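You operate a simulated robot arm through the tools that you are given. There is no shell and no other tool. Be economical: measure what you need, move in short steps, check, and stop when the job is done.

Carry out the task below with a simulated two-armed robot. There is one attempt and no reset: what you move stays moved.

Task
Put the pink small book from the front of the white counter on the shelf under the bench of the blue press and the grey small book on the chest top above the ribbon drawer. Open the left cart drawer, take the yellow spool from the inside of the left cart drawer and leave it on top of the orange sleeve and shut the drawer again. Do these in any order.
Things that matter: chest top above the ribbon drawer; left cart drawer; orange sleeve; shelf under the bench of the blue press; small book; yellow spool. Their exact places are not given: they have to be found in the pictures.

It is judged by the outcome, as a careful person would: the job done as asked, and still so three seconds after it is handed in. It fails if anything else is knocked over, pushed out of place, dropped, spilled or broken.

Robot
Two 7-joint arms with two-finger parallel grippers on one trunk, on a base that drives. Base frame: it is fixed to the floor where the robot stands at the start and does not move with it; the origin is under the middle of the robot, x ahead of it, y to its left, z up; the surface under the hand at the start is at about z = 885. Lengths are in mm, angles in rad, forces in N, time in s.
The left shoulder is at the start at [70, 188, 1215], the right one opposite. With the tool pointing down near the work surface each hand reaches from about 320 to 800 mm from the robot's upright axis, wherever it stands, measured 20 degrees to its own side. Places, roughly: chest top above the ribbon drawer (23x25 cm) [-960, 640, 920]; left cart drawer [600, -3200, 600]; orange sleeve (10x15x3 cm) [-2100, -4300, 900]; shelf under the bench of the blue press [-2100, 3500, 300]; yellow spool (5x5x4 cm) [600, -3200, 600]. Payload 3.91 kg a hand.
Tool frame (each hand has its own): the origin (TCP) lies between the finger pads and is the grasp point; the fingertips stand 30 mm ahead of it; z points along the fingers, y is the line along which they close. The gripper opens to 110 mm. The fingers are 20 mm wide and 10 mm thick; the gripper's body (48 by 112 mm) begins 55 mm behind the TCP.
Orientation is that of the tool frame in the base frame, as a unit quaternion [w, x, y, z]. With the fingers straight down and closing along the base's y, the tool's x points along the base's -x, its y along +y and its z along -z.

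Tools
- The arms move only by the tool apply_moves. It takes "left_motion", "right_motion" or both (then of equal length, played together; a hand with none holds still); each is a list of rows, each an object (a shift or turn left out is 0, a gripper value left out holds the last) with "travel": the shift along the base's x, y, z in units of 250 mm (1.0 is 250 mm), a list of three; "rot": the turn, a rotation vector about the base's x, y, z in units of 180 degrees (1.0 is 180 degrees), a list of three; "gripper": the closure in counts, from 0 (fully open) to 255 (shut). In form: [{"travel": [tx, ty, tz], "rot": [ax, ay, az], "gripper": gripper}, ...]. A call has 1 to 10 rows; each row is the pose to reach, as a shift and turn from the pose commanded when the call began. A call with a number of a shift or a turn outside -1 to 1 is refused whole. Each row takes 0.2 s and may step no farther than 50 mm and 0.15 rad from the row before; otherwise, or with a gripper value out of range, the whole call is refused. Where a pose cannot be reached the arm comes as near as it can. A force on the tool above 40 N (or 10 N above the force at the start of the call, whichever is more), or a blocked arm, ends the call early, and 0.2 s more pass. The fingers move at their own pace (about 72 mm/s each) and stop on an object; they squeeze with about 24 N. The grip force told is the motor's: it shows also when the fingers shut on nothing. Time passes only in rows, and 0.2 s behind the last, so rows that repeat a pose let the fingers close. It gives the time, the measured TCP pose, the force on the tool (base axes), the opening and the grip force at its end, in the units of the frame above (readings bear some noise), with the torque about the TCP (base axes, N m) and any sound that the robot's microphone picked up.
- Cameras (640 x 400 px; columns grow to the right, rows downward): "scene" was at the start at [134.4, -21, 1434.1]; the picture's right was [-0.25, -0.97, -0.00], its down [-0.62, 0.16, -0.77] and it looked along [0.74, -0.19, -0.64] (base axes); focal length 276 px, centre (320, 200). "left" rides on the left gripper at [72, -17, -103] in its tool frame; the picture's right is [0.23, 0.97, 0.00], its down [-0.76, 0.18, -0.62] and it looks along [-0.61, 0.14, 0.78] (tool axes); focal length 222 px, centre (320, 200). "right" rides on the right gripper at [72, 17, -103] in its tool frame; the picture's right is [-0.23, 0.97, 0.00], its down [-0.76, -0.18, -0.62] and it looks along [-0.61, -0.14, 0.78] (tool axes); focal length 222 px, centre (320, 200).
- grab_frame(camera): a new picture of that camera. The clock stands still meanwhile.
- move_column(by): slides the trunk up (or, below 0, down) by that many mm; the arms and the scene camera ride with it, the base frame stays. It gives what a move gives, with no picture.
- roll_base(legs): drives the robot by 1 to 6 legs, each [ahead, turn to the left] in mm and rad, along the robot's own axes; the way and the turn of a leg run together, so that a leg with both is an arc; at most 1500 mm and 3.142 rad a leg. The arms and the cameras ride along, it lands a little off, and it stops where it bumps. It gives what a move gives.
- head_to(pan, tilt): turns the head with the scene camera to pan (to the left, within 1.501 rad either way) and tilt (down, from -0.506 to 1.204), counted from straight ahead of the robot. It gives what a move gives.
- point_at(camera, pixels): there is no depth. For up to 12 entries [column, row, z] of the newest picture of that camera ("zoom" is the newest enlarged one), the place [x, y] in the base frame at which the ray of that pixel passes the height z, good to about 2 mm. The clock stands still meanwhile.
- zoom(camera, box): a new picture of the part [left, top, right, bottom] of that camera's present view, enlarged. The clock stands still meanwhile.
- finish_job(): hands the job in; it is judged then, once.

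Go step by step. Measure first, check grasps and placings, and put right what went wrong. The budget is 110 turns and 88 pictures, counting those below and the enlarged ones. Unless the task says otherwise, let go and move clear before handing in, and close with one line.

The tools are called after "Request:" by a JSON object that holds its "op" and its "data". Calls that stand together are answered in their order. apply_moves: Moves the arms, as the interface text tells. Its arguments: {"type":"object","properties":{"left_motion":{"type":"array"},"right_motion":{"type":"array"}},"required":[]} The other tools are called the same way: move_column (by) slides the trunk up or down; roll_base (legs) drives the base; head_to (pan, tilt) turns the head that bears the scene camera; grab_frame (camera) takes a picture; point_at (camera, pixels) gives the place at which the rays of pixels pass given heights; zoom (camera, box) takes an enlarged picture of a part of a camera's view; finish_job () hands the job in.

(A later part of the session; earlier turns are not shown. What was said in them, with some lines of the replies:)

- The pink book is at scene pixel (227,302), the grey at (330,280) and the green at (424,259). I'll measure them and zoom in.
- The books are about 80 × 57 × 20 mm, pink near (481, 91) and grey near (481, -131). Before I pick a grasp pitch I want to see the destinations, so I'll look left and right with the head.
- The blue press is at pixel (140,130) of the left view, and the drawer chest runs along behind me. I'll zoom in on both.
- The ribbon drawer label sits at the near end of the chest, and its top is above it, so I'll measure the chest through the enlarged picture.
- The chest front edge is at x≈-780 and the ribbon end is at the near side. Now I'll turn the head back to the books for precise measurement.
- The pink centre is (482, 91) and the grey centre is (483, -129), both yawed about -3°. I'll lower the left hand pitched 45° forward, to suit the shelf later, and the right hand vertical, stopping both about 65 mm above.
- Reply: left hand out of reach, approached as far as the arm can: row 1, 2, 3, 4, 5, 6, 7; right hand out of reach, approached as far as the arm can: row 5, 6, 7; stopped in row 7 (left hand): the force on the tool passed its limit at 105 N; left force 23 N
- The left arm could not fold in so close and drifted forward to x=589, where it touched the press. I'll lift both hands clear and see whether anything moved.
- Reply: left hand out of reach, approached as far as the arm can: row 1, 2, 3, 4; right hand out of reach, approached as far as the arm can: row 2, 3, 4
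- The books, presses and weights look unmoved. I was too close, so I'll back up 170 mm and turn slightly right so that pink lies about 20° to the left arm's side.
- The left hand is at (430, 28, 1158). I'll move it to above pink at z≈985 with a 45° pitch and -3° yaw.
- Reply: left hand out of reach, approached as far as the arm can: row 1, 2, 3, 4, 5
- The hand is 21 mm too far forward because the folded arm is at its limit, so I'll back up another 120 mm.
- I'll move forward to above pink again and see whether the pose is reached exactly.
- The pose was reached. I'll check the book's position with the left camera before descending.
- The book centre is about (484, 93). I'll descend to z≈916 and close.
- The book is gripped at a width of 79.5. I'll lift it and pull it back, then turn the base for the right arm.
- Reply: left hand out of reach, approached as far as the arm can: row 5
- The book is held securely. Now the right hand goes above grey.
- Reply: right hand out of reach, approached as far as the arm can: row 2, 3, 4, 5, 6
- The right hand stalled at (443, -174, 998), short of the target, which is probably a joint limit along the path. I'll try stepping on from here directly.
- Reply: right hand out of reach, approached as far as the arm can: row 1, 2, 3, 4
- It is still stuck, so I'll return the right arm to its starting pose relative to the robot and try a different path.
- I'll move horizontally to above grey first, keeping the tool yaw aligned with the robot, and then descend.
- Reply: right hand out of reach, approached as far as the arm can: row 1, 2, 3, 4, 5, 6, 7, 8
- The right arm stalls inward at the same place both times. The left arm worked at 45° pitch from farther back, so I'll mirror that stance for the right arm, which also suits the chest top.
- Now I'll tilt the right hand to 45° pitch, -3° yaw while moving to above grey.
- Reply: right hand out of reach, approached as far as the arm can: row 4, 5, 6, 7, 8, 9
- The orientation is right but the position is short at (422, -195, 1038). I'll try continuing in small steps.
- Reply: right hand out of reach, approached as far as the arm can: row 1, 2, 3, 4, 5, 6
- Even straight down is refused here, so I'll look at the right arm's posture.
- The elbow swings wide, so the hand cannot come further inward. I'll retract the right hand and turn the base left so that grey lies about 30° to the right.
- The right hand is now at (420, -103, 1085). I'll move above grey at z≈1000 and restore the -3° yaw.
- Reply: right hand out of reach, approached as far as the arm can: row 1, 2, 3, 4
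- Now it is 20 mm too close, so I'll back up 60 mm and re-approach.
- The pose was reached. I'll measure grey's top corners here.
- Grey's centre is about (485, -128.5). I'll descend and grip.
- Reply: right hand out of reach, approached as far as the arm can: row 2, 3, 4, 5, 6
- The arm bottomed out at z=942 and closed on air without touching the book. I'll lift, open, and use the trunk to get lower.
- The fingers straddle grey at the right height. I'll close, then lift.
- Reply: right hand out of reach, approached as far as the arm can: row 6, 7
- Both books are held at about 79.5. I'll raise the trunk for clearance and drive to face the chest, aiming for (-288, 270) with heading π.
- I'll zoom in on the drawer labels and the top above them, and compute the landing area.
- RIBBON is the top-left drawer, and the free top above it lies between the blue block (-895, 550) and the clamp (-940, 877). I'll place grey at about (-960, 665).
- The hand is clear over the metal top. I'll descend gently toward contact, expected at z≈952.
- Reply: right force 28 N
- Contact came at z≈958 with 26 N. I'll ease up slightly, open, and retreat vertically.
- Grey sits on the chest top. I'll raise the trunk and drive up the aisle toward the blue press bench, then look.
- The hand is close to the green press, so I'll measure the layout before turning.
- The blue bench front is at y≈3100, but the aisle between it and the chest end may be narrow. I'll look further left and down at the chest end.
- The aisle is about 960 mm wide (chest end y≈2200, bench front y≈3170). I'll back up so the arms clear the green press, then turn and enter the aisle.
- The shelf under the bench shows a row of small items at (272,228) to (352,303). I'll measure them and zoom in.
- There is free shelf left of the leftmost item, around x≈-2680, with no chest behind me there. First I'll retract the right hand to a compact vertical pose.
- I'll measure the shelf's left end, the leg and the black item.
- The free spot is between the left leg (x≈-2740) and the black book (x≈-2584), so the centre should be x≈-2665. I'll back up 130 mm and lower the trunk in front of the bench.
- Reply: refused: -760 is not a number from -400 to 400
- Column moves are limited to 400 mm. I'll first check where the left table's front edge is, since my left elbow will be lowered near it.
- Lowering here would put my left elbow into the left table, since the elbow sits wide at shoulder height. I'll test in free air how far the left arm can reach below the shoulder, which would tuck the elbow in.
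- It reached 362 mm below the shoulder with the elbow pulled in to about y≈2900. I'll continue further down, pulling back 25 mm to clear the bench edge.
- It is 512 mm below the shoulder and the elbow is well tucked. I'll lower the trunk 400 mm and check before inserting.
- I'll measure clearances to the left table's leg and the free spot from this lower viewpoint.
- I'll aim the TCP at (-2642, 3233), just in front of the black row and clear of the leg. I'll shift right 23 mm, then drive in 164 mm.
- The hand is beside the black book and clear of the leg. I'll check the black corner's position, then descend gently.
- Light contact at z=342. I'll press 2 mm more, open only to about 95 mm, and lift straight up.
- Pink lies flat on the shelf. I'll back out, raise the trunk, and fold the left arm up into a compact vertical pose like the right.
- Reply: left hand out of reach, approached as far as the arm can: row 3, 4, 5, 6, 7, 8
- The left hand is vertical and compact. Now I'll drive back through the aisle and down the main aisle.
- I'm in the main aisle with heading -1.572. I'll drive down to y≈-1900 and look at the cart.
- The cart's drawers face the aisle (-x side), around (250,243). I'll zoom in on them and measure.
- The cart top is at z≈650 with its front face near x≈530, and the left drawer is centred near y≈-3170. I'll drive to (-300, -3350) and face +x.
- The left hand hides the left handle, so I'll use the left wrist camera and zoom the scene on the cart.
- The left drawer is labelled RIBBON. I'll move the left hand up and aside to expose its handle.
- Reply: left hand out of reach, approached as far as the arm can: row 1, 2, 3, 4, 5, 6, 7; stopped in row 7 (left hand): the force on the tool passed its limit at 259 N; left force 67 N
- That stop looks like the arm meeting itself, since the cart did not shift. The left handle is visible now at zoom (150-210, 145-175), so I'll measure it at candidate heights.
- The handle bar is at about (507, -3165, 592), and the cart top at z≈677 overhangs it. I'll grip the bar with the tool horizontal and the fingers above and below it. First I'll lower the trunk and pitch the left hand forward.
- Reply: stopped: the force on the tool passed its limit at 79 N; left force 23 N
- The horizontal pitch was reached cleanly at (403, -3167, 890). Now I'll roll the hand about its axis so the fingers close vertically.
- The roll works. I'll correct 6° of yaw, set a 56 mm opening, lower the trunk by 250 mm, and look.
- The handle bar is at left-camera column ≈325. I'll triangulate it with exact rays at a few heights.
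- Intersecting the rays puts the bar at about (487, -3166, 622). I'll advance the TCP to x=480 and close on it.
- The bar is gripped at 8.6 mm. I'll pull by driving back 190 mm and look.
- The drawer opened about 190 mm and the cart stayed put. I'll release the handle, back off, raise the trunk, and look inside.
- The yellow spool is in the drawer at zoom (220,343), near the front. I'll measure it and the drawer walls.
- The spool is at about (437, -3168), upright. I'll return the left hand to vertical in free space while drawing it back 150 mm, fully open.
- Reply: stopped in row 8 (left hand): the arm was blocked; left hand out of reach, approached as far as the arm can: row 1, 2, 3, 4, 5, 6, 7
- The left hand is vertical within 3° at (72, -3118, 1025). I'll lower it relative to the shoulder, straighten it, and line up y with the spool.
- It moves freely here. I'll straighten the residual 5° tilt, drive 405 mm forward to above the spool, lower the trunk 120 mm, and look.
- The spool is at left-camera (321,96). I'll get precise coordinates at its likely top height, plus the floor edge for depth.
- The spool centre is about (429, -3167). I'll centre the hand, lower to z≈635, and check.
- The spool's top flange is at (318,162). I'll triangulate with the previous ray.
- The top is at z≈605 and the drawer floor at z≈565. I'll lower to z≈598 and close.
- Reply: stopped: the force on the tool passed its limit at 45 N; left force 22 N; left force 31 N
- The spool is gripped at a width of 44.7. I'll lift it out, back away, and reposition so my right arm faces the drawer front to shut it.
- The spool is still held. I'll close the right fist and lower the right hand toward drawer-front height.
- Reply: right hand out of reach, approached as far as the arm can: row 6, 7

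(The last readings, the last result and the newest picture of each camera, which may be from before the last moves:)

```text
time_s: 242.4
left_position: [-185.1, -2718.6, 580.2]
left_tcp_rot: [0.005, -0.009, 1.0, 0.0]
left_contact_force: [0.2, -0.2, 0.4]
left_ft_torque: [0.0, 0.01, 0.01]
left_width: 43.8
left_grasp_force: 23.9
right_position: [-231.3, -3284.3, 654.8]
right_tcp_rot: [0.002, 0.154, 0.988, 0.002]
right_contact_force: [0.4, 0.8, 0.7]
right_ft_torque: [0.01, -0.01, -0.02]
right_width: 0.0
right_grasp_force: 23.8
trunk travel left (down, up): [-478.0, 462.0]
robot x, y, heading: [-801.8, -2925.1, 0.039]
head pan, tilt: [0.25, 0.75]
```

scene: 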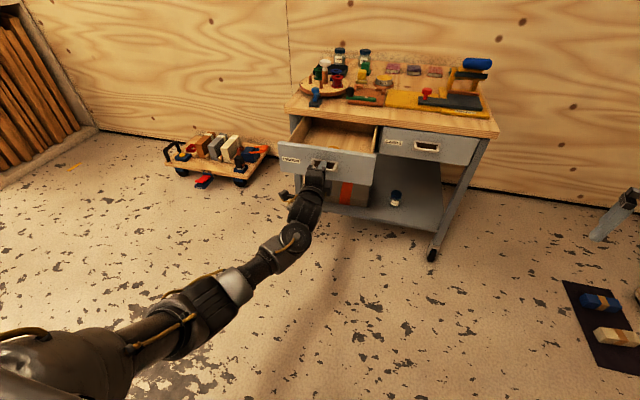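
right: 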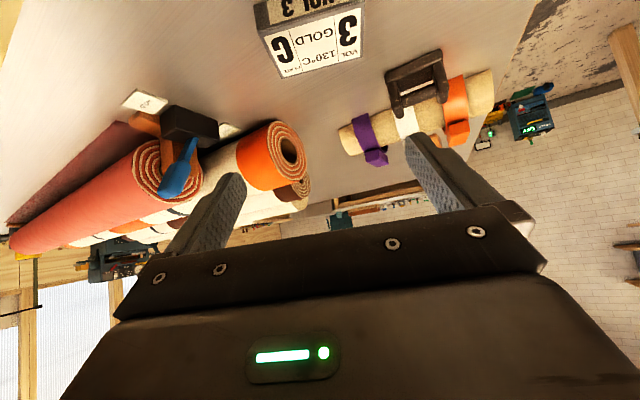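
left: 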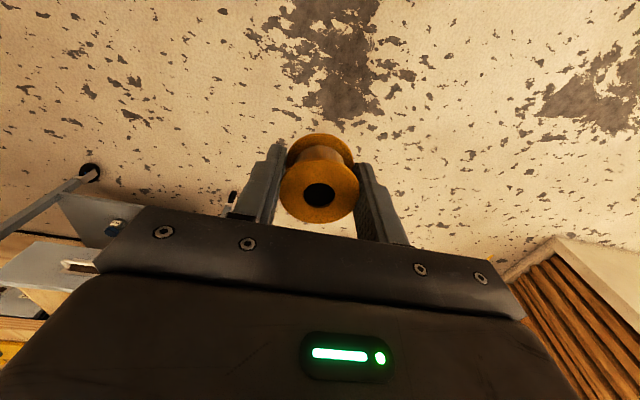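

A vertical hand would bring its body over the cart edge, so I'll tilt the right hand 45° forward and push with the fingertips.

Request:
{"op": "apply_moves", "data": {"right_motion": [{"travel": [0.02, 0, 0], "rot": [-0.0109, -0.034, 0]}, {"travel": [0.04, 0, 0], "rot": [-0.0217, -0.068, 0]}, {"travel": [0.06, 0, -0.02], "rot": [-0.0326, -0.102, 0]}, {"travel": [0.08, 0, -0.04], "rot": [-0.0434, -0.136, 0]}, {"travel": [0.1, 0, -0.06], "rot": [-0.0543, -0.17, 0]}, {"travel": [0.12, 0, -0.08], "rot": [-0.0651, -0.204, 0]}, {"travel": [0.14, 0, -0.1], "rot": [-0.076, -0.238, 0]}]}}

Request:
{"op": "head_to", "data": {"pan": -0.2, "tilt": 0.4}}

Request:
{"op": "grab_frame", "data": {"camera": "scene"}}

```text
time_s: 244.0
left_position: [-185.5, -2717.7, 581.0]
left_tcp_rot: [0.005, -0.01, 1.0, 0.0]
left_contact_force: [-0.4, -0.1, -0.6]
left_ft_torque: [0.01, 0.0, 0.0]
left_width: 43.6
left_grasp_force: 24.3
right_position: [-202.0, -3308.6, 656.1]
right_tcp_rot: [0.379, 0.137, 0.914, -0.053]
right_contact_force: [-0.5, 0.5, 0.3]
right_ft_torque: [-0.04, 0.02, -0.02]
right_width: 0.0
right_grasp_force: 24.1
right hand out of reach, approached as far as the arm can: row 4, 5, 6, 7
trunk travel left (down, up): [-478.0, 462.0]
robot x, y, heading: [-800.1, -2928.7, 0.039]
head pan, tilt: [0.25, 0.75]
```

```text
time_s: 244.9
left_position: [-185.1, -2718.3, 581.8]
left_tcp_rot: [0.005, -0.009, 1.0, -0.001]
left_contact_force: [0.1, -0.5, -0.1]
left_ft_torque: [0.01, -0.04, 0.01]
left_width: 43.7
left_grasp_force: 23.7
right_position: [-203.2, -3307.7, 656.7]
right_tcp_rot: [0.379, 0.137, 0.914, -0.053]
right_contact_force: [-0.7, 0.6, 0.5]
right_ft_torque: [0.02, 0.02, 0.0]
right_width: 0.0
right_grasp_force: 24.3
trunk travel left (down, up): [-478.0, 462.0]
robot x, y, heading: [-800.5, -2928.8, 0.046]
head pan, tilt: [-0.201, 0.4]
```

```text
18 pictures are left
```

scene: 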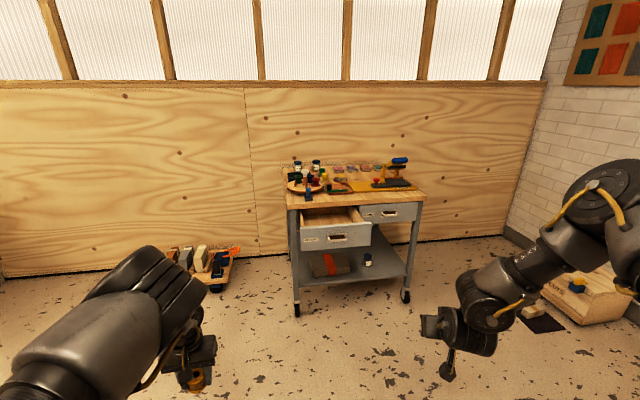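

The right fingertips will land right of the handle. I'll turn slightly (+0.03), lower 20 mm, and drive forward to push the drawer shut.

Request:
{"op": "move_column", "data": {"by": -20}}

Request:
{"op": "roll_base", "data": {"legs": [[0, 0.03], [470, 0]]}}

Request:
{"op": "zoom", "data": {"camera": "scene", "box": [220, 100, 620, 350]}}

```text
time_s: 245.6
left_position: [-185.8, -2717.5, 561.7]
left_tcp_rot: [0.004, -0.008, 1.0, -0.001]
left_contact_force: [0.4, 0.2, 0.3]
left_ft_torque: [-0.03, 0.02, -0.02]
left_width: 43.8
left_grasp_force: 24.0
right_position: [-203.1, -3308.8, 636.5]
right_tcp_rot: [0.378, 0.138, 0.914, -0.053]
right_contact_force: [-0.2, -0.1, 0.1]
right_ft_torque: [0.01, 0.0, -0.01]
right_width: 0.0
right_grasp_force: 24.1
trunk travel left (down, up): [-458.0, 482.0]
robot x, y, heading: [-799.8, -2925.6, 0.039]
head pan, tilt: [-0.201, 0.4]
```

```text
time_s: 248.7
left_position: [275.4, -2661.8, 561.7]
left_tcp_rot: [0.005, -0.026, 1.0, -0.001]
left_contact_force: [0.0, -0.7, 0.5]
left_ft_torque: [0.0, 0.0, 0.0]
left_width: 43.4
left_grasp_force: 23.9
right_position: [279.3, -3250.7, 635.6]
right_tcp_rot: [0.379, 0.12, 0.917, -0.045]
right_contact_force: [0.4, -0.4, -0.2]
right_ft_torque: [-0.01, -0.01, 0.02]
right_width: 0.0
right_grasp_force: 24.2
trunk travel left (down, up): [-458.0, 482.0]
robot x, y, heading: [-333.9, -2891.4, 0.079]
head pan, tilt: [-0.201, 0.4]
```

```text
1.60 times, centred on (420, 225) of scene
```

zoom: 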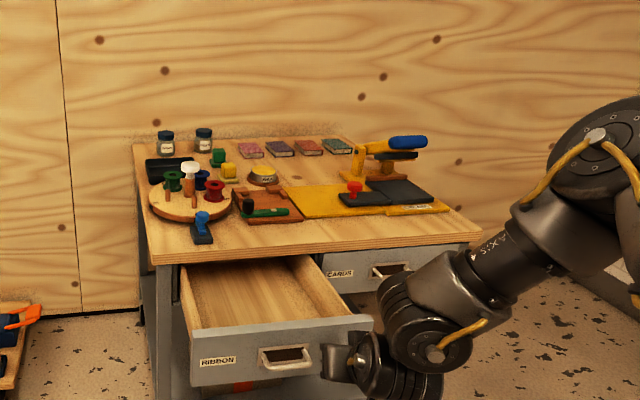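

The fingertips are just in front of the panel, right of the handle. I'll push on 205 mm.

Request:
{"op": "roll_base", "data": {"legs": [[205, 0]]}}

Request:
{"op": "zoom", "data": {"camera": "scene", "box": [200, 130, 600, 380]}}

```text
time_s: 250.3
left_position: [480.9, -2644.7, 560.1]
left_tcp_rot: [0.004, -0.027, 1.0, 0.0]
left_contact_force: [0.6, 0.5, -0.7]
left_ft_torque: [0.04, 0.03, 0.02]
left_width: 43.5
left_grasp_force: 24.0
right_position: [486.4, -3233.7, 637.0]
right_tcp_rot: [0.379, 0.121, 0.916, -0.046]
right_contact_force: [1.1, 0.0, 0.5]
right_ft_torque: [-0.01, 0.02, -0.01]
right_width: 0.0
right_grasp_force: 23.9
trunk travel left (down, up): [-458.0, 482.0]
robot x, y, heading: [-127.7, -2872.6, 0.083]
head pan, tilt: [-0.201, 0.4]
```

```text
1.60 times, centred on (400, 255) of scene
```

zoom: 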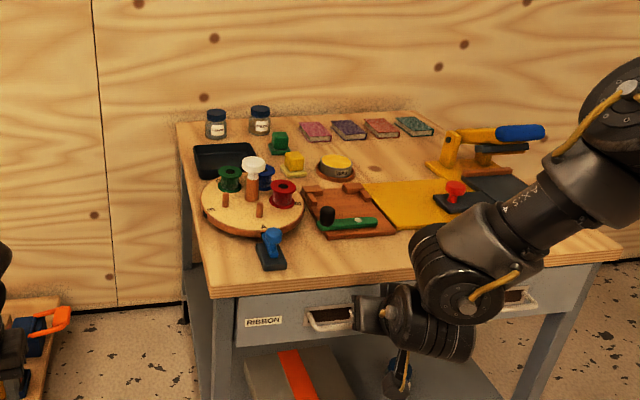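

The drawer is almost shut, so I'll push the last bit gently.

Request:
{"op": "roll_base", "data": {"legs": [[14, 0]]}}

Request:
{"op": "zoom", "data": {"camera": "scene", "box": [280, 270, 440, 370]}}

```text
time_s: 251.2
left_position: [491.0, -2644.6, 563.2]
left_tcp_rot: [0.007, -0.026, 1.0, -0.001]
left_contact_force: [0.3, 0.2, -0.6]
left_ft_torque: [-0.01, 0.01, 0.01]
left_width: 43.3
left_grasp_force: 23.4
right_position: [487.2, -3232.6, 637.0]
right_tcp_rot: [0.373, 0.118, 0.919, -0.047]
right_contact_force: [-13.4, 1.8, 13.5]
right_ft_torque: [0.07, -0.15, 0.09]
right_width: 0.1
right_grasp_force: 24.2
trunk travel left (down, up): [-458.0, 482.0]
robot x, y, heading: [-120.3, -2874.8, 0.071]
head pan, tilt: [-0.201, 0.4]
stopped in leg 1: the force on the tool passed its limit at 51 N (the readings are from after the stop); the commanded pose is now the measured one
```

```text
4.00 times, centred on (360, 320) of scene
```

zoom: 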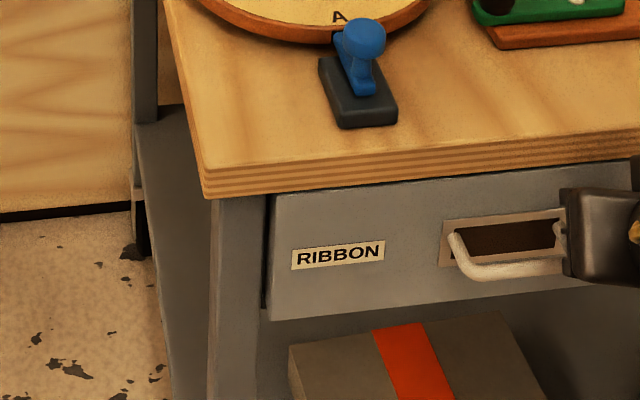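

The end stop was reached and the drawer is shut. I'll back off, raise the trunk, and drive toward the orange sleeve's bench.

Request:
{"op": "roll_base", "data": {"legs": [[-350, 0]]}}

Request:
{"op": "move_column", "data": {"by": 400}}

Request:
{"op": "move_column", "data": {"by": 40}}

Request:
{"op": "roll_base", "data": {"legs": [[0, -3.018], [900, 0], [900, 0], [0, 1.376]]}}

Request:
{"op": "head_to", "data": {"pan": 0.0, "tilt": 0.65}}

Request:
{"op": "grab_frame", "data": {"camera": "scene"}}

```text
time_s: 253.5
left_position: [139.2, -2670.4, 562.1]
left_tcp_rot: [0.005, -0.027, 1.0, 0.0]
left_contact_force: [0.0, -0.6, -0.8]
left_ft_torque: [0.02, -0.02, 0.0]
left_width: 43.2
left_grasp_force: 23.7
right_position: [138.1, -3259.0, 634.1]
right_tcp_rot: [0.372, 0.117, 0.92, -0.046]
right_contact_force: [-0.8, 0.5, 0.1]
right_ft_torque: [0.0, 0.02, 0.02]
right_width: 0.2
right_grasp_force: 23.9
trunk travel left (down, up): [-458.0, 482.0]
robot x, y, heading: [-468.8, -2899.4, 0.075]
head pan, tilt: [-0.201, 0.4]
```

```text
time_s: 257.3
left_position: [138.5, -2671.3, 961.5]
left_tcp_rot: [0.004, -0.028, 1.0, -0.001]
left_contact_force: [-1.0, 0.6, -0.8]
left_ft_torque: [0.0, 0.04, 0.0]
left_width: 43.1
left_grasp_force: 23.7
right_position: [138.6, -3259.6, 1032.2]
right_tcp_rot: [0.372, 0.117, 0.92, -0.045]
right_contact_force: [0.0, 0.0, 0.5]
right_ft_torque: [0.01, 0.01, 0.0]
right_width: 0.2
right_grasp_force: 24.1
trunk travel left (down, up): [-858.0, 82.0]
robot x, y, heading: [-469.1, -2902.0, 0.08]
head pan, tilt: [-0.201, 0.4]
```

```text
time_s: 258.1
left_position: [140.3, -2670.3, 1001.6]
left_tcp_rot: [0.005, -0.028, 1.0, -0.001]
left_contact_force: [0.9, -0.4, -1.1]
left_ft_torque: [-0.03, 0.0, -0.01]
left_width: 43.0
left_grasp_force: 24.1
right_position: [139.4, -3260.1, 1073.6]
right_tcp_rot: [0.372, 0.118, 0.92, -0.046]
right_contact_force: [-0.2, 0.1, 0.1]
right_ft_torque: [0.0, 0.01, -0.01]
right_width: 0.1
right_grasp_force: 24.1
trunk travel left (down, up): [-898.0, 42.0]
robot x, y, heading: [-471.2, -2899.0, 0.076]
head pan, tilt: [-0.201, 0.4]
```

```text
time_s: 269.7
left_position: [-1873.0, -3407.1, 1004.7]
left_tcp_rot: [0.0, 0.995, 0.097, -0.008]
left_contact_force: [0.0, 0.7, -0.3]
left_ft_torque: [-0.03, -0.02, -0.02]
left_width: 42.2
left_grasp_force: 24.6
right_position: [-1948.6, -2811.2, 1093.0]
right_tcp_rot: [-0.001, 0.929, -0.046, -0.368]
right_contact_force: [-0.3, -0.4, 0.0]
right_ft_torque: [-0.03, 0.01, 0.03]
right_width: 0.1
right_grasp_force: 23.9
trunk travel left (down, up): [-898.0, 42.0]
robot x, y, heading: [-1301.2, -3107.0, -3.034]
head pan, tilt: [-0.201, 0.4]
stopped in leg 2: the robot was blocked; the commanded pose is now the measured one
```

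```text
time_s: 270.5
left_position: [-1876.2, -3412.4, 1001.3]
left_tcp_rot: [-0.001, 0.995, 0.098, -0.005]
left_contact_force: [-0.3, 0.2, 0.3]
left_ft_torque: [-0.04, -0.02, 0.0]
left_width: 41.9
left_grasp_force: 24.0
right_position: [-1952.7, -2817.3, 1091.2]
right_tcp_rot: [-0.002, 0.929, -0.045, -0.367]
right_contact_force: [0.3, -0.9, -0.4]
right_ft_torque: [0.01, 0.0, 0.02]
right_width: 0.0
right_grasp_force: 23.8
trunk travel left (down, up): [-898.0, 42.0]
robot x, y, heading: [-1303.6, -3107.0, -3.038]
head pan, tilt: [0.0, 0.649]
```

```text
14 pictures are left
```

scene: 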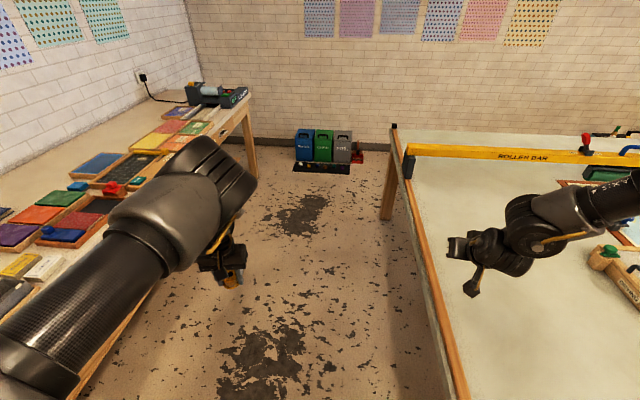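

The base bumped something, probably the white table edge on my right. I'll measure the aisle and check the spool.

Request:
{"op": "point_at", "data": {"camera": "scene", "pixels": [[396, 130, 900], [462, 390, 900], [100, 330, 850], [250, 95, 850], [385, 215, 0], [257, 175, 0], [175, 115, 870], [125, 185, 870], [75, 190, 870]]}}

Request:
{"op": "grab_frame", "data": {"camera": "left"}}

```text
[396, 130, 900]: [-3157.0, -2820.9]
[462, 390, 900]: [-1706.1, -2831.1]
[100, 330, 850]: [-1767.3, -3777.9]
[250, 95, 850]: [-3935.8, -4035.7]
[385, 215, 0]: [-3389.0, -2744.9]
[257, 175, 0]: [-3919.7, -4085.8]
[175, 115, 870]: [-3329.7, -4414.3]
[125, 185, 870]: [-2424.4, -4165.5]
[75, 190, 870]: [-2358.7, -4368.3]
```

```text
13 pictures are left
```

left: 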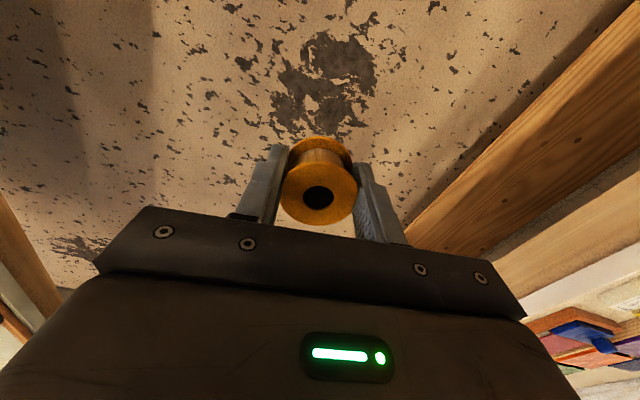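

The aisle is between the table edge (y≈-2825) and the bench front (y≈-3900). The spool has crept about 8 mm but is still held. I'll back out and re-enter nearer the aisle's middle, facing the bench.

Request:
{"op": "roll_base", "data": {"legs": [[-330, 0], [0, 0.203], [1076, 0], [0, 1.262]]}}

Request:
{"op": "head_to", "data": {"pan": 0.1, "tilt": 0.7}}

Request:
{"op": "grab_frame", "data": {"camera": "scene"}}

```text
time_s: 281.7
left_position: [-1782.8, -4006.8, 1002.9]
left_tcp_rot: [0.003, 0.684, 0.73, -0.005]
left_contact_force: [-0.4, -0.7, -0.8]
left_ft_torque: [0.01, -0.01, -0.01]
left_width: 42.1
left_grasp_force: 23.7
right_position: [-2382.0, -4005.4, 1091.2]
right_tcp_rot: [0.241, 0.728, 0.579, -0.277]
right_contact_force: [-0.3, 1.4, 0.6]
right_ft_torque: [-0.04, 0.01, 0.02]
right_width: 0.0
right_grasp_force: 24.0
trunk travel left (down, up): [-898.0, 42.0]
robot x, y, heading: [-2010.8, -3401.9, -1.588]
head pan, tilt: [0.0, 0.649]
```

```text
time_s: 282.4
left_position: [-1783.0, -4008.4, 1002.3]
left_tcp_rot: [0.003, 0.685, 0.729, -0.005]
left_contact_force: [-0.6, 0.5, -1.5]
left_ft_torque: [-0.01, 0.0, -0.04]
left_width: 41.9
left_grasp_force: 23.9
right_position: [-2381.3, -4004.8, 1091.6]
right_tcp_rot: [0.242, 0.727, 0.579, -0.277]
right_contact_force: [-0.2, -0.4, 0.1]
right_ft_torque: [0.0, 0.02, 0.01]
right_width: 0.0
right_grasp_force: 24.5
trunk travel left (down, up): [-898.0, 42.0]
robot x, y, heading: [-2012.3, -3400.7, -1.589]
head pan, tilt: [0.099, 0.7]
```

```text
12 pictures are left
```

scene: 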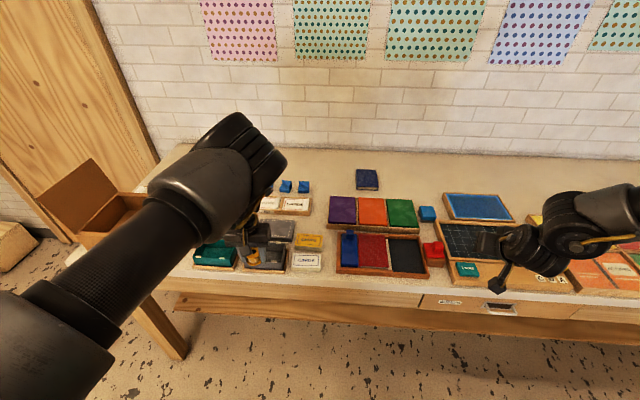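

The orange sleeve is at (372,211), between purple and green. I'll measure it.

Request:
{"op": "zoom", "data": {"camera": "scene", "box": [300, 160, 480, 290]}}

Request:
{"op": "point_at", "data": {"camera": "scene", "pixels": [[358, 198, 910], [385, 199, 910], [389, 225, 910], [359, 225, 910], [372, 211, 910], [372, 211, 930], [400, 292, 885], [367, 178, 910], [430, 213, 910]]}}

```text
3.08 times, centred on (390, 225) of scene
```

zoom: 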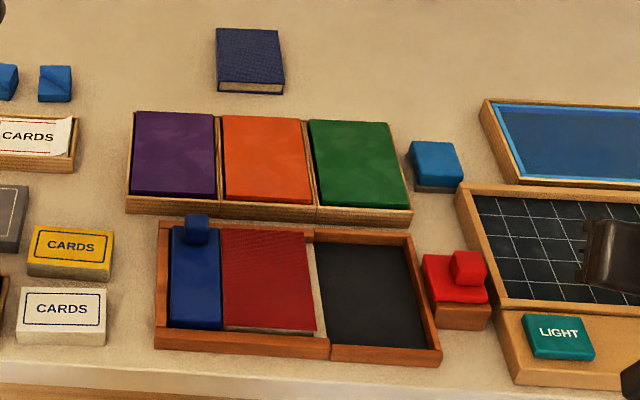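

```text
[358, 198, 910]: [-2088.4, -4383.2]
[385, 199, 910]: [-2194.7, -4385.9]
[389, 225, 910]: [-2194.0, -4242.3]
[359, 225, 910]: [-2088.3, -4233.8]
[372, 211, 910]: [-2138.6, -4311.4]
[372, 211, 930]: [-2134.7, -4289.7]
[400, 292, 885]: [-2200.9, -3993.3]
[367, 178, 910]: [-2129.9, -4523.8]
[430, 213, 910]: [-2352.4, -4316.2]
```

The sleeve centre is at about (-2138, -4308) with its top at z≈910-915. I'll raise the trunk 40 mm, move forward 165 mm, and turn right 0.4 so the left arm can reach it.

Request:
{"op": "move_column", "data": {"by": 40}}

Request:
{"op": "roll_base", "data": {"legs": [[165, 0], [0, -0.4]]}}

```text
time_s: 283.2
left_position: [-1782.5, -4008.4, 1041.7]
left_tcp_rot: [0.003, 0.684, 0.73, -0.005]
left_contact_force: [-0.3, 0.1, -0.9]
left_ft_torque: [0.02, 0.0, 0.03]
left_width: 42.0
left_grasp_force: 24.1
right_position: [-2382.6, -4005.1, 1130.1]
right_tcp_rot: [0.241, 0.728, 0.578, -0.278]
right_contact_force: [-0.4, 0.4, -0.5]
right_ft_torque: [0.0, 0.01, -0.03]
right_width: 0.0
right_grasp_force: 24.1
trunk travel left (down, up): [-938.0, 2.0]
robot x, y, heading: [-2007.8, -3402.3, -1.595]
head pan, tilt: [0.099, 0.7]
```

```text
time_s: 285.8
left_position: [-2032.9, -4213.9, 1041.7]
left_tcp_rot: [0.002, 0.813, 0.582, -0.007]
left_contact_force: [0.3, 0.0, -0.9]
left_ft_torque: [0.01, 0.01, -0.06]
left_width: 42.0
left_grasp_force: 23.6
right_position: [-2584.6, -3981.8, 1132.3]
right_tcp_rot: [0.182, 0.826, 0.427, -0.32]
right_contact_force: [-0.1, 0.1, -0.9]
right_ft_torque: [-0.05, 0.0, 0.02]
right_width: 0.0
right_grasp_force: 23.1
trunk travel left (down, up): [-938.0, 2.0]
robot x, y, heading: [-2015.5, -3563.2, -1.984]
head pan, tilt: [0.099, 0.7]
```

I'll move the left arm over the sleeve and check with both cameras.

Request:
{"op": "apply_moves", "data": {"left_motion": [{"travel": [-0.084, -0.073, 0]}, {"travel": [-0.168, -0.146, 0]}, {"travel": [-0.252, -0.218, 0]}, {"travel": [-0.336, -0.291, 0]}, {"travel": [-0.42, -0.364, 0]}, {"travel": [-0.42, -0.364, 0]}]}}

Request:
{"op": "grab_frame", "data": {"camera": "left"}}

```text
time_s: 287.2
left_position: [-2117.0, -4284.8, 1042.4]
left_tcp_rot: [0.003, 0.813, 0.582, -0.006]
left_contact_force: [-1.0, 0.3, 0.0]
left_ft_torque: [0.0, 0.0, 0.0]
left_width: 42.1
left_grasp_force: 24.0
left hand out of reach, approached as far as the arm can: row 5, 6
right_position: [-2588.1, -3980.1, 1132.3]
right_tcp_rot: [0.182, 0.826, 0.426, -0.32]
right_contact_force: [0.3, 0.2, -0.8]
right_ft_torque: [0.0, 0.04, -0.02]
right_width: 0.2
right_grasp_force: 24.5
trunk travel left (down, up): [-938.0, 2.0]
robot x, y, heading: [-2017.1, -3565.2, -1.987]
head pan, tilt: [0.099, 0.7]
```

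```text
10 pictures are left
```

left: 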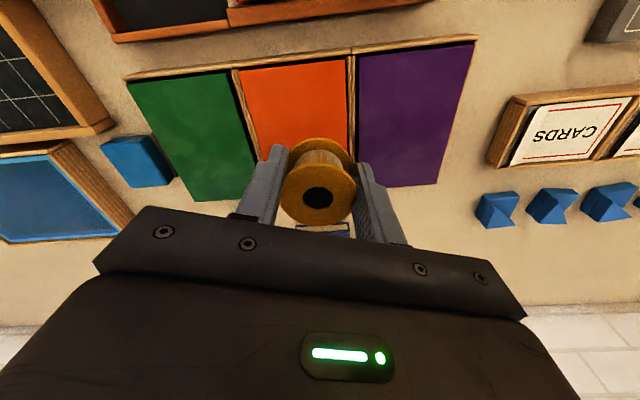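

The hand stopped at (-2117, -4285), just short. I'll measure the sleeve corners and the spool from this view.

Request:
{"op": "point_at", "data": {"camera": "left", "pixels": [[240, 71, 912], [345, 59, 912], [260, 158, 912], [349, 160, 912], [358, 80, 912], [318, 195, 1052], [318, 195, 1048]]}}

```text
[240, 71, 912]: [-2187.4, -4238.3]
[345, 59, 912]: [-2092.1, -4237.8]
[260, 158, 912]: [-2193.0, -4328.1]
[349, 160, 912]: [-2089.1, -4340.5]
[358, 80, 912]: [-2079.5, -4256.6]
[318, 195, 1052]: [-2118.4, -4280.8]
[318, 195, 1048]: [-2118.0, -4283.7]
```

The sleeve centre is about (-2140, -4310) and the spool is at (-2118, -4282). I'll nudge forward 30 mm and slightly right, then lower.

Request:
{"op": "roll_base", "data": {"legs": [[30, 0], [0, -0.012]]}}

Request:
{"op": "move_column", "data": {"by": -75}}

Request:
{"op": "grab_frame", "data": {"camera": "left"}}

```text
time_s: 288.4
left_position: [-2137.7, -4313.1, 1040.1]
left_tcp_rot: [0.002, 0.816, 0.578, -0.005]
left_contact_force: [0.3, -0.7, 0.0]
left_ft_torque: [0.03, 0.01, -0.02]
left_width: 42.0
left_grasp_force: 23.8
right_position: [-2604.5, -4004.8, 1131.1]
right_tcp_rot: [0.18, 0.829, 0.422, -0.321]
right_contact_force: [-0.5, -0.7, 0.1]
right_ft_torque: [0.05, 0.02, -0.01]
right_width: 0.2
right_grasp_force: 23.9
trunk travel left (down, up): [-938.0, 2.0]
robot x, y, heading: [-2028.7, -3594.0, -1.992]
head pan, tilt: [0.099, 0.7]
```

```text
time_s: 289.5
left_position: [-2137.5, -4310.0, 968.6]
left_tcp_rot: [0.002, 0.816, 0.578, -0.006]
left_contact_force: [-0.4, 0.1, 0.3]
left_ft_torque: [0.02, 0.03, 0.01]
left_width: 41.7
left_grasp_force: 23.5
right_position: [-2604.5, -4001.0, 1057.0]
right_tcp_rot: [0.181, 0.828, 0.422, -0.321]
right_contact_force: [0.4, 0.0, 0.6]
right_ft_torque: [0.0, -0.02, 0.01]
right_width: 0.0
right_grasp_force: 24.1
trunk travel left (down, up): [-863.0, 77.0]
robot x, y, heading: [-2027.5, -3588.2, -1.996]
head pan, tilt: [0.099, 0.7]
```

```text
9 pictures are left
```

left: 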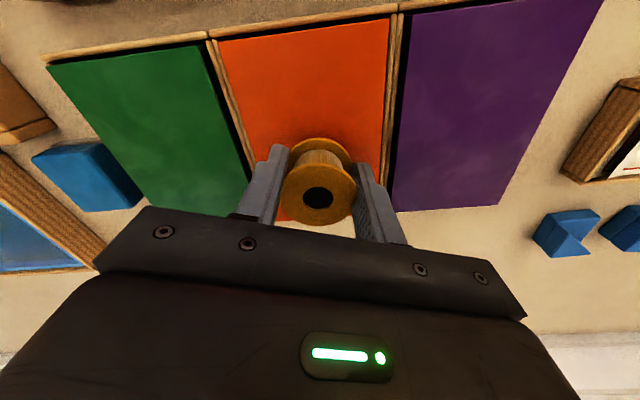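

Request:
{"op": "point_at", "data": {"camera": "left", "pixels": [[218, 40, 912], [388, 18, 912], [281, 218, 912], [395, 212, 912], [318, 195, 978], [318, 150, 940]]}}

```text
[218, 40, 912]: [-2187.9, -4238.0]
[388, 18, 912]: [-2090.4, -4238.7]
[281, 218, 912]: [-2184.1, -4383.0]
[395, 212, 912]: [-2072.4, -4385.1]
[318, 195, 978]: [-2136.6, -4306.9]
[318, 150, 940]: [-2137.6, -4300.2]
```

The spool is centred over the sleeve. I'll lower it gently to contact.

Request:
{"op": "apply_moves", "data": {"left_motion": [{"travel": [0, 0, -0.05]}, {"travel": [0, 0, -0.075]}, {"travel": [0, 0, -0.09]}, {"travel": [0, 0, -0.1]}, {"travel": [0, 0, -0.1]}]}}

```text
time_s: 290.7
left_position: [-2130.4, -4309.1, 945.8]
left_tcp_rot: [0.003, 0.816, 0.578, -0.007]
left_contact_force: [-0.3, 0.2, -1.0]
left_ft_torque: [-0.02, 0.04, 0.0]
left_width: 41.7
left_grasp_force: 23.9
left hand out of reach, approached as far as the arm can: row 2, 3, 4, 5
right_position: [-2604.2, -4001.4, 1055.6]
right_tcp_rot: [0.181, 0.828, 0.423, -0.319]
right_contact_force: [-0.8, -0.4, -0.1]
right_ft_torque: [-0.01, 0.02, 0.05]
right_width: 0.0
right_grasp_force: 24.1
trunk travel left (down, up): [-863.0, 77.0]
robot x, y, heading: [-2026.9, -3589.8, -1.99]
head pan, tilt: [0.099, 0.7]
```

There is no contact yet at z=946, so I'll use small trunk steps.

Request:
{"op": "move_column", "data": {"by": -4}}

Request:
{"op": "move_column", "data": {"by": -4}}

```text
time_s: 291.2
left_position: [-2132.2, -4308.4, 945.3]
left_tcp_rot: [0.005, 0.816, 0.578, -0.009]
left_contact_force: [0.5, -3.2, 19.8]
left_ft_torque: [0.08, -0.13, -0.06]
left_width: 41.6
left_grasp_force: 24.0
right_position: [-2604.6, -4000.4, 1053.0]
right_tcp_rot: [0.181, 0.829, 0.421, -0.321]
right_contact_force: [-0.6, 0.5, 0.0]
right_ft_torque: [0.0, -0.05, -0.01]
right_width: 0.0
right_grasp_force: 24.0
trunk travel left (down, up): [-859.0, 81.0]
robot x, y, heading: [-2027.5, -3592.5, -1.992]
head pan, tilt: [0.099, 0.7]
```

```text
time_s: 291.9
left_position: [-2132.2, -4311.4, 943.7]
left_tcp_rot: [0.007, 0.817, 0.577, -0.011]
left_contact_force: [2.0, 5.5, 17.1]
left_ft_torque: [0.36, -0.17, -0.1]
left_width: 41.8
left_grasp_force: 23.5
right_position: [-2604.6, -4001.4, 1050.3]
right_tcp_rot: [0.182, 0.828, 0.421, -0.321]
right_contact_force: [0.5, -0.7, 0.3]
right_ft_torque: [0.02, -0.02, -0.01]
right_width: 0.0
right_grasp_force: 24.3
trunk travel left (down, up): [-855.0, 85.0]
robot x, y, heading: [-2027.7, -3591.7, -1.996]
head pan, tilt: [0.099, 0.7]
stopped: the force on the tool passed its limit at 40 N (the readings are from after the stop); the commanded pose is now the measured one
```

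Contact is confirmed at 20-40 N. I'll ease up 4 mm, open to about 65 mm, and lift away.

Request:
{"op": "move_column", "data": {"by": 3}}

Request:
{"op": "apply_moves", "data": {"left_motion": [{"gripper": 104}, {}, {}, {}]}}

Request:
{"op": "move_column", "data": {"by": 75}}

Request:
{"op": "grab_frame", "data": {"camera": "left"}}

```text
time_s: 292.4
left_position: [-2131.6, -4311.8, 945.0]
left_tcp_rot: [0.005, 0.816, 0.577, -0.01]
left_contact_force: [-2.0, 0.7, 4.5]
left_ft_torque: [0.07, -0.01, 0.02]
left_width: 41.6
left_grasp_force: 24.4
right_position: [-2605.1, -4002.3, 1051.9]
right_tcp_rot: [0.181, 0.829, 0.421, -0.322]
right_contact_force: [0.2, 0.2, -0.9]
right_ft_torque: [-0.02, 0.0, 0.02]
right_width: 0.2
right_grasp_force: 23.6
trunk travel left (down, up): [-858.0, 82.0]
robot x, y, heading: [-2029.6, -3591.0, -1.992]
head pan, tilt: [0.099, 0.7]
```

```text
time_s: 293.4
left_position: [-2132.2, -4311.8, 945.6]
left_tcp_rot: [0.006, 0.816, 0.578, -0.01]
left_contact_force: [-1.2, 0.6, 2.7]
left_ft_torque: [0.05, -0.05, 0.05]
left_width: 64.7
left_grasp_force: 0.1
right_position: [-2604.2, -4002.8, 1051.1]
right_tcp_rot: [0.181, 0.828, 0.421, -0.322]
right_contact_force: [0.1, 0.8, -0.9]
right_ft_torque: [0.0, 0.01, -0.01]
right_width: 0.0
right_grasp_force: 24.0
trunk travel left (down, up): [-858.0, 82.0]
robot x, y, heading: [-2024.5, -3592.7, -1.996]
head pan, tilt: [0.099, 0.7]
```

```text
time_s: 294.5
left_position: [-2132.7, -4312.0, 1020.2]
left_tcp_rot: [0.005, 0.816, 0.578, -0.009]
left_contact_force: [-0.1, 0.7, -0.5]
left_ft_torque: [0.01, -0.04, -0.02]
left_width: 65.2
left_grasp_force: 0.0
right_position: [-2604.2, -4002.2, 1128.0]
right_tcp_rot: [0.181, 0.829, 0.422, -0.32]
right_contact_force: [0.3, -0.6, 0.0]
right_ft_torque: [-0.04, -0.02, 0.0]
right_width: 0.0
right_grasp_force: 24.3
trunk travel left (down, up): [-933.0, 7.0]
robot x, y, heading: [-2028.5, -3593.7, -1.998]
head pan, tilt: [0.099, 0.7]
```

```text
8 pictures are left
```

left: 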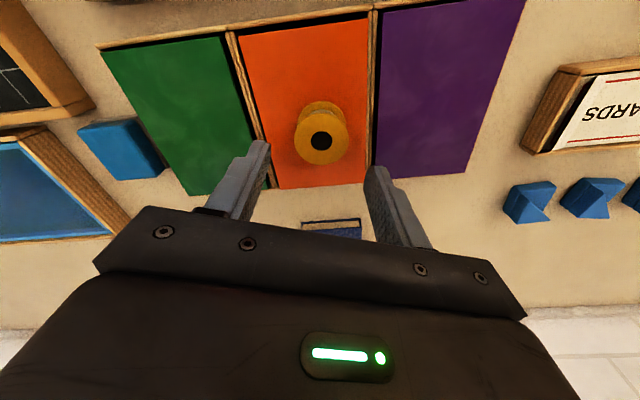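

The spool stands upright on the orange sleeve. I'll back away and take one last look toward the cart to confirm the drawer is shut.

Request:
{"op": "roll_base", "data": {"legs": [[-270, 0], [0, 0.7]]}}

Request:
{"op": "head_to", "data": {"pan": 1.3, "tilt": 0.3}}

Request:
{"op": "grab_frame", "data": {"camera": "scene"}}

Request:
{"op": "head_to", "data": {"pan": -0.6, "tilt": 0.5}}

Request:
{"op": "grab_frame", "data": {"camera": "scene"}}

```text
time_s: 298.3
left_position: [-1527.9, -3960.4, 1020.5]
left_tcp_rot: [0.008, 0.566, 0.824, -0.006]
left_contact_force: [0.2, -0.8, -0.8]
left_ft_torque: [0.0, -0.02, -0.03]
left_width: 65.3
left_grasp_force: 0.1
right_position: [-2088.9, -4032.8, 1126.1]
right_tcp_rot: [0.28, 0.632, 0.683, -0.238]
right_contact_force: [0.2, -0.4, 0.4]
right_ft_torque: [-0.02, -0.01, 0.02]
right_width: 0.1
right_grasp_force: 24.0
trunk travel left (down, up): [-933.0, 7.0]
robot x, y, heading: [-1915.7, -3346.5, -1.288]
head pan, tilt: [0.099, 0.7]
```

```text
time_s: 299.7
left_position: [-1527.7, -3960.3, 1020.7]
left_tcp_rot: [0.008, 0.566, 0.824, -0.008]
left_contact_force: [-0.2, -0.2, 0.2]
left_ft_torque: [0.0, 0.02, -0.03]
left_width: 65.2
left_grasp_force: 0.0
right_position: [-2085.6, -4032.7, 1127.3]
right_tcp_rot: [0.28, 0.631, 0.683, -0.238]
right_contact_force: [-0.3, -0.2, -0.1]
right_ft_torque: [-0.02, -0.02, 0.03]
right_width: 0.1
right_grasp_force: 24.1
trunk travel left (down, up): [-933.0, 7.0]
robot x, y, heading: [-1917.6, -3341.1, -1.288]
head pan, tilt: [1.3, 0.3]
```

```text
7 pictures are left
```

scene: 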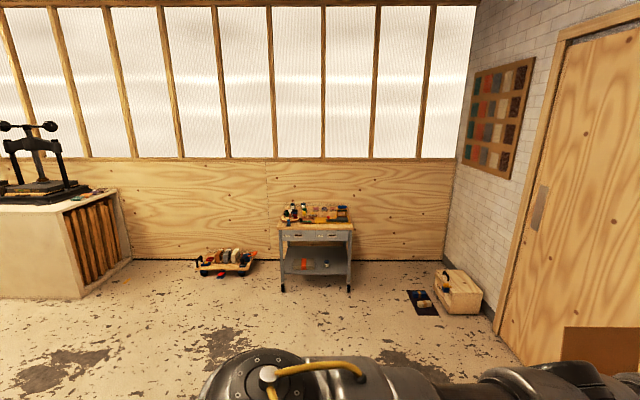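

```text
time_s: 301.6
left_position: [-1527.0, -3960.8, 1020.7]
left_tcp_rot: [0.009, 0.566, 0.824, -0.006]
left_contact_force: [0.3, -0.5, 0.0]
left_ft_torque: [0.01, 0.01, -0.01]
left_width: 65.1
left_grasp_force: 0.0
right_position: [-2086.5, -4031.9, 1127.5]
right_tcp_rot: [0.28, 0.631, 0.683, -0.238]
right_contact_force: [0.7, 0.3, 0.7]
right_ft_torque: [0.0, 0.05, 0.03]
right_width: 0.0
right_grasp_force: 23.6
trunk travel left (down, up): [-933.0, 7.0]
robot x, y, heading: [-1914.9, -3345.3, -1.287]
head pan, tilt: [-0.6, 0.499]
```

```text
6 pictures are left
```

scene: 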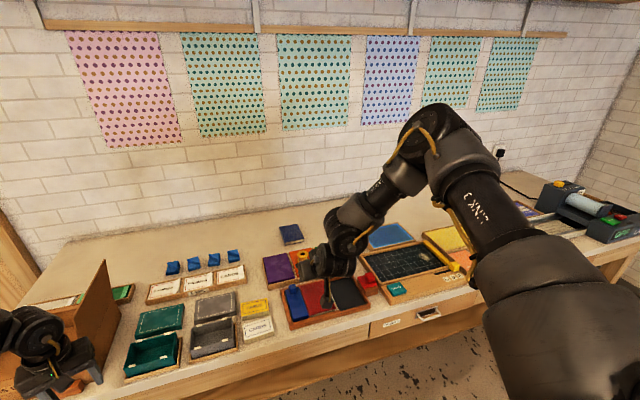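

The drawer looks shut. The left hand appears near the cardboard box, so I'll check for contact and then back off.

Request:
{"op": "zoom", "data": {"camera": "scene", "box": [0, 230, 320, 400]}}

Request:
{"op": "roll_base", "data": {"legs": [[-120, 0]]}}

Request:
{"op": "head_to", "data": {"pan": -0.1, "tilt": 0.6}}

Request:
{"op": "grab_frame", "data": {"camera": "scene"}}

```text
2.00 times, centred on (160, 315) of scene
```

zoom: 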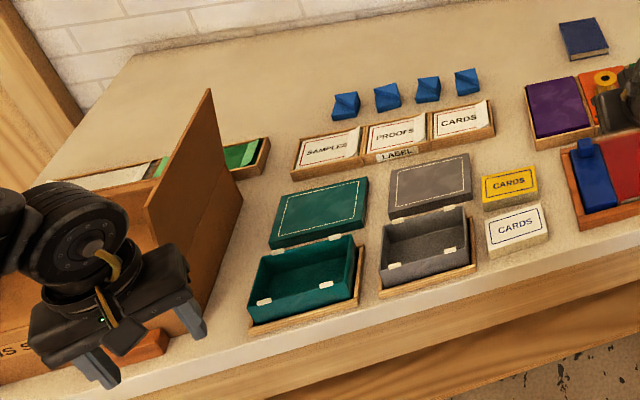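

```text
time_s: 302.8
left_position: [-1555.9, -3859.4, 1013.8]
left_tcp_rot: [0.003, 0.565, 0.825, -0.004]
left_contact_force: [-1.2, 0.5, 0.5]
left_ft_torque: [0.07, 0.0, -0.01]
left_width: 64.8
left_grasp_force: 0.1
right_position: [-2118.3, -3929.5, 1122.7]
right_tcp_rot: [0.277, 0.632, 0.684, -0.236]
right_contact_force: [1.2, -0.5, 0.6]
right_ft_torque: [0.03, -0.01, 0.01]
right_width: 0.0
right_grasp_force: 24.2
trunk travel left (down, up): [-933.0, 7.0]
robot x, y, heading: [-1944.3, -3232.8, -1.289]
head pan, tilt: [-0.6, 0.499]
```

```text
time_s: 303.8
left_position: [-1561.4, -3844.4, 1023.3]
left_tcp_rot: [0.011, 0.565, 0.825, -0.009]
left_contact_force: [0.5, -0.6, 0.2]
left_ft_torque: [-0.03, -0.02, -0.01]
left_width: 64.9
left_grasp_force: 0.1
right_position: [-2121.8, -3913.0, 1131.2]
right_tcp_rot: [0.284, 0.631, 0.681, -0.24]
right_contact_force: [-0.8, 1.4, -0.2]
right_ft_torque: [-0.04, -0.03, -0.01]
right_width: 0.0
right_grasp_force: 24.0
trunk travel left (down, up): [-933.0, 7.0]
robot x, y, heading: [-1950.6, -3230.2, -1.289]
head pan, tilt: [-0.099, 0.6]
```

```text
4 pictures are left
```

scene: 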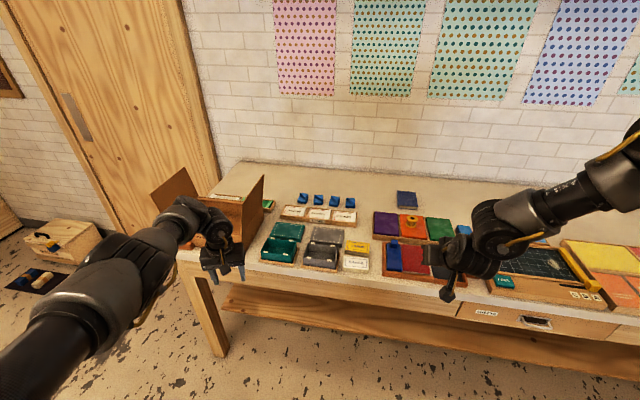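

The spool sits on the orange sleeve, the box and neighbouring items are undisturbed, both hands are clear, and the drawer is shut. I'm handing in.

Request:
{"op": "finish_job", "data": {}}

```text
The job is handed in.
```

All three parts are done: the pink book is on the shelf under the blue press bench, the grey book is on the chest top above the ribbon drawer, and the yellow spool is on the orange sleeve with the left cart drawer shut. Along the way the left hand touched a press on the counter, and the base bumped something in the aisle by the white table. Nothing looked moved by the press, and I did not check the white table afterwards.
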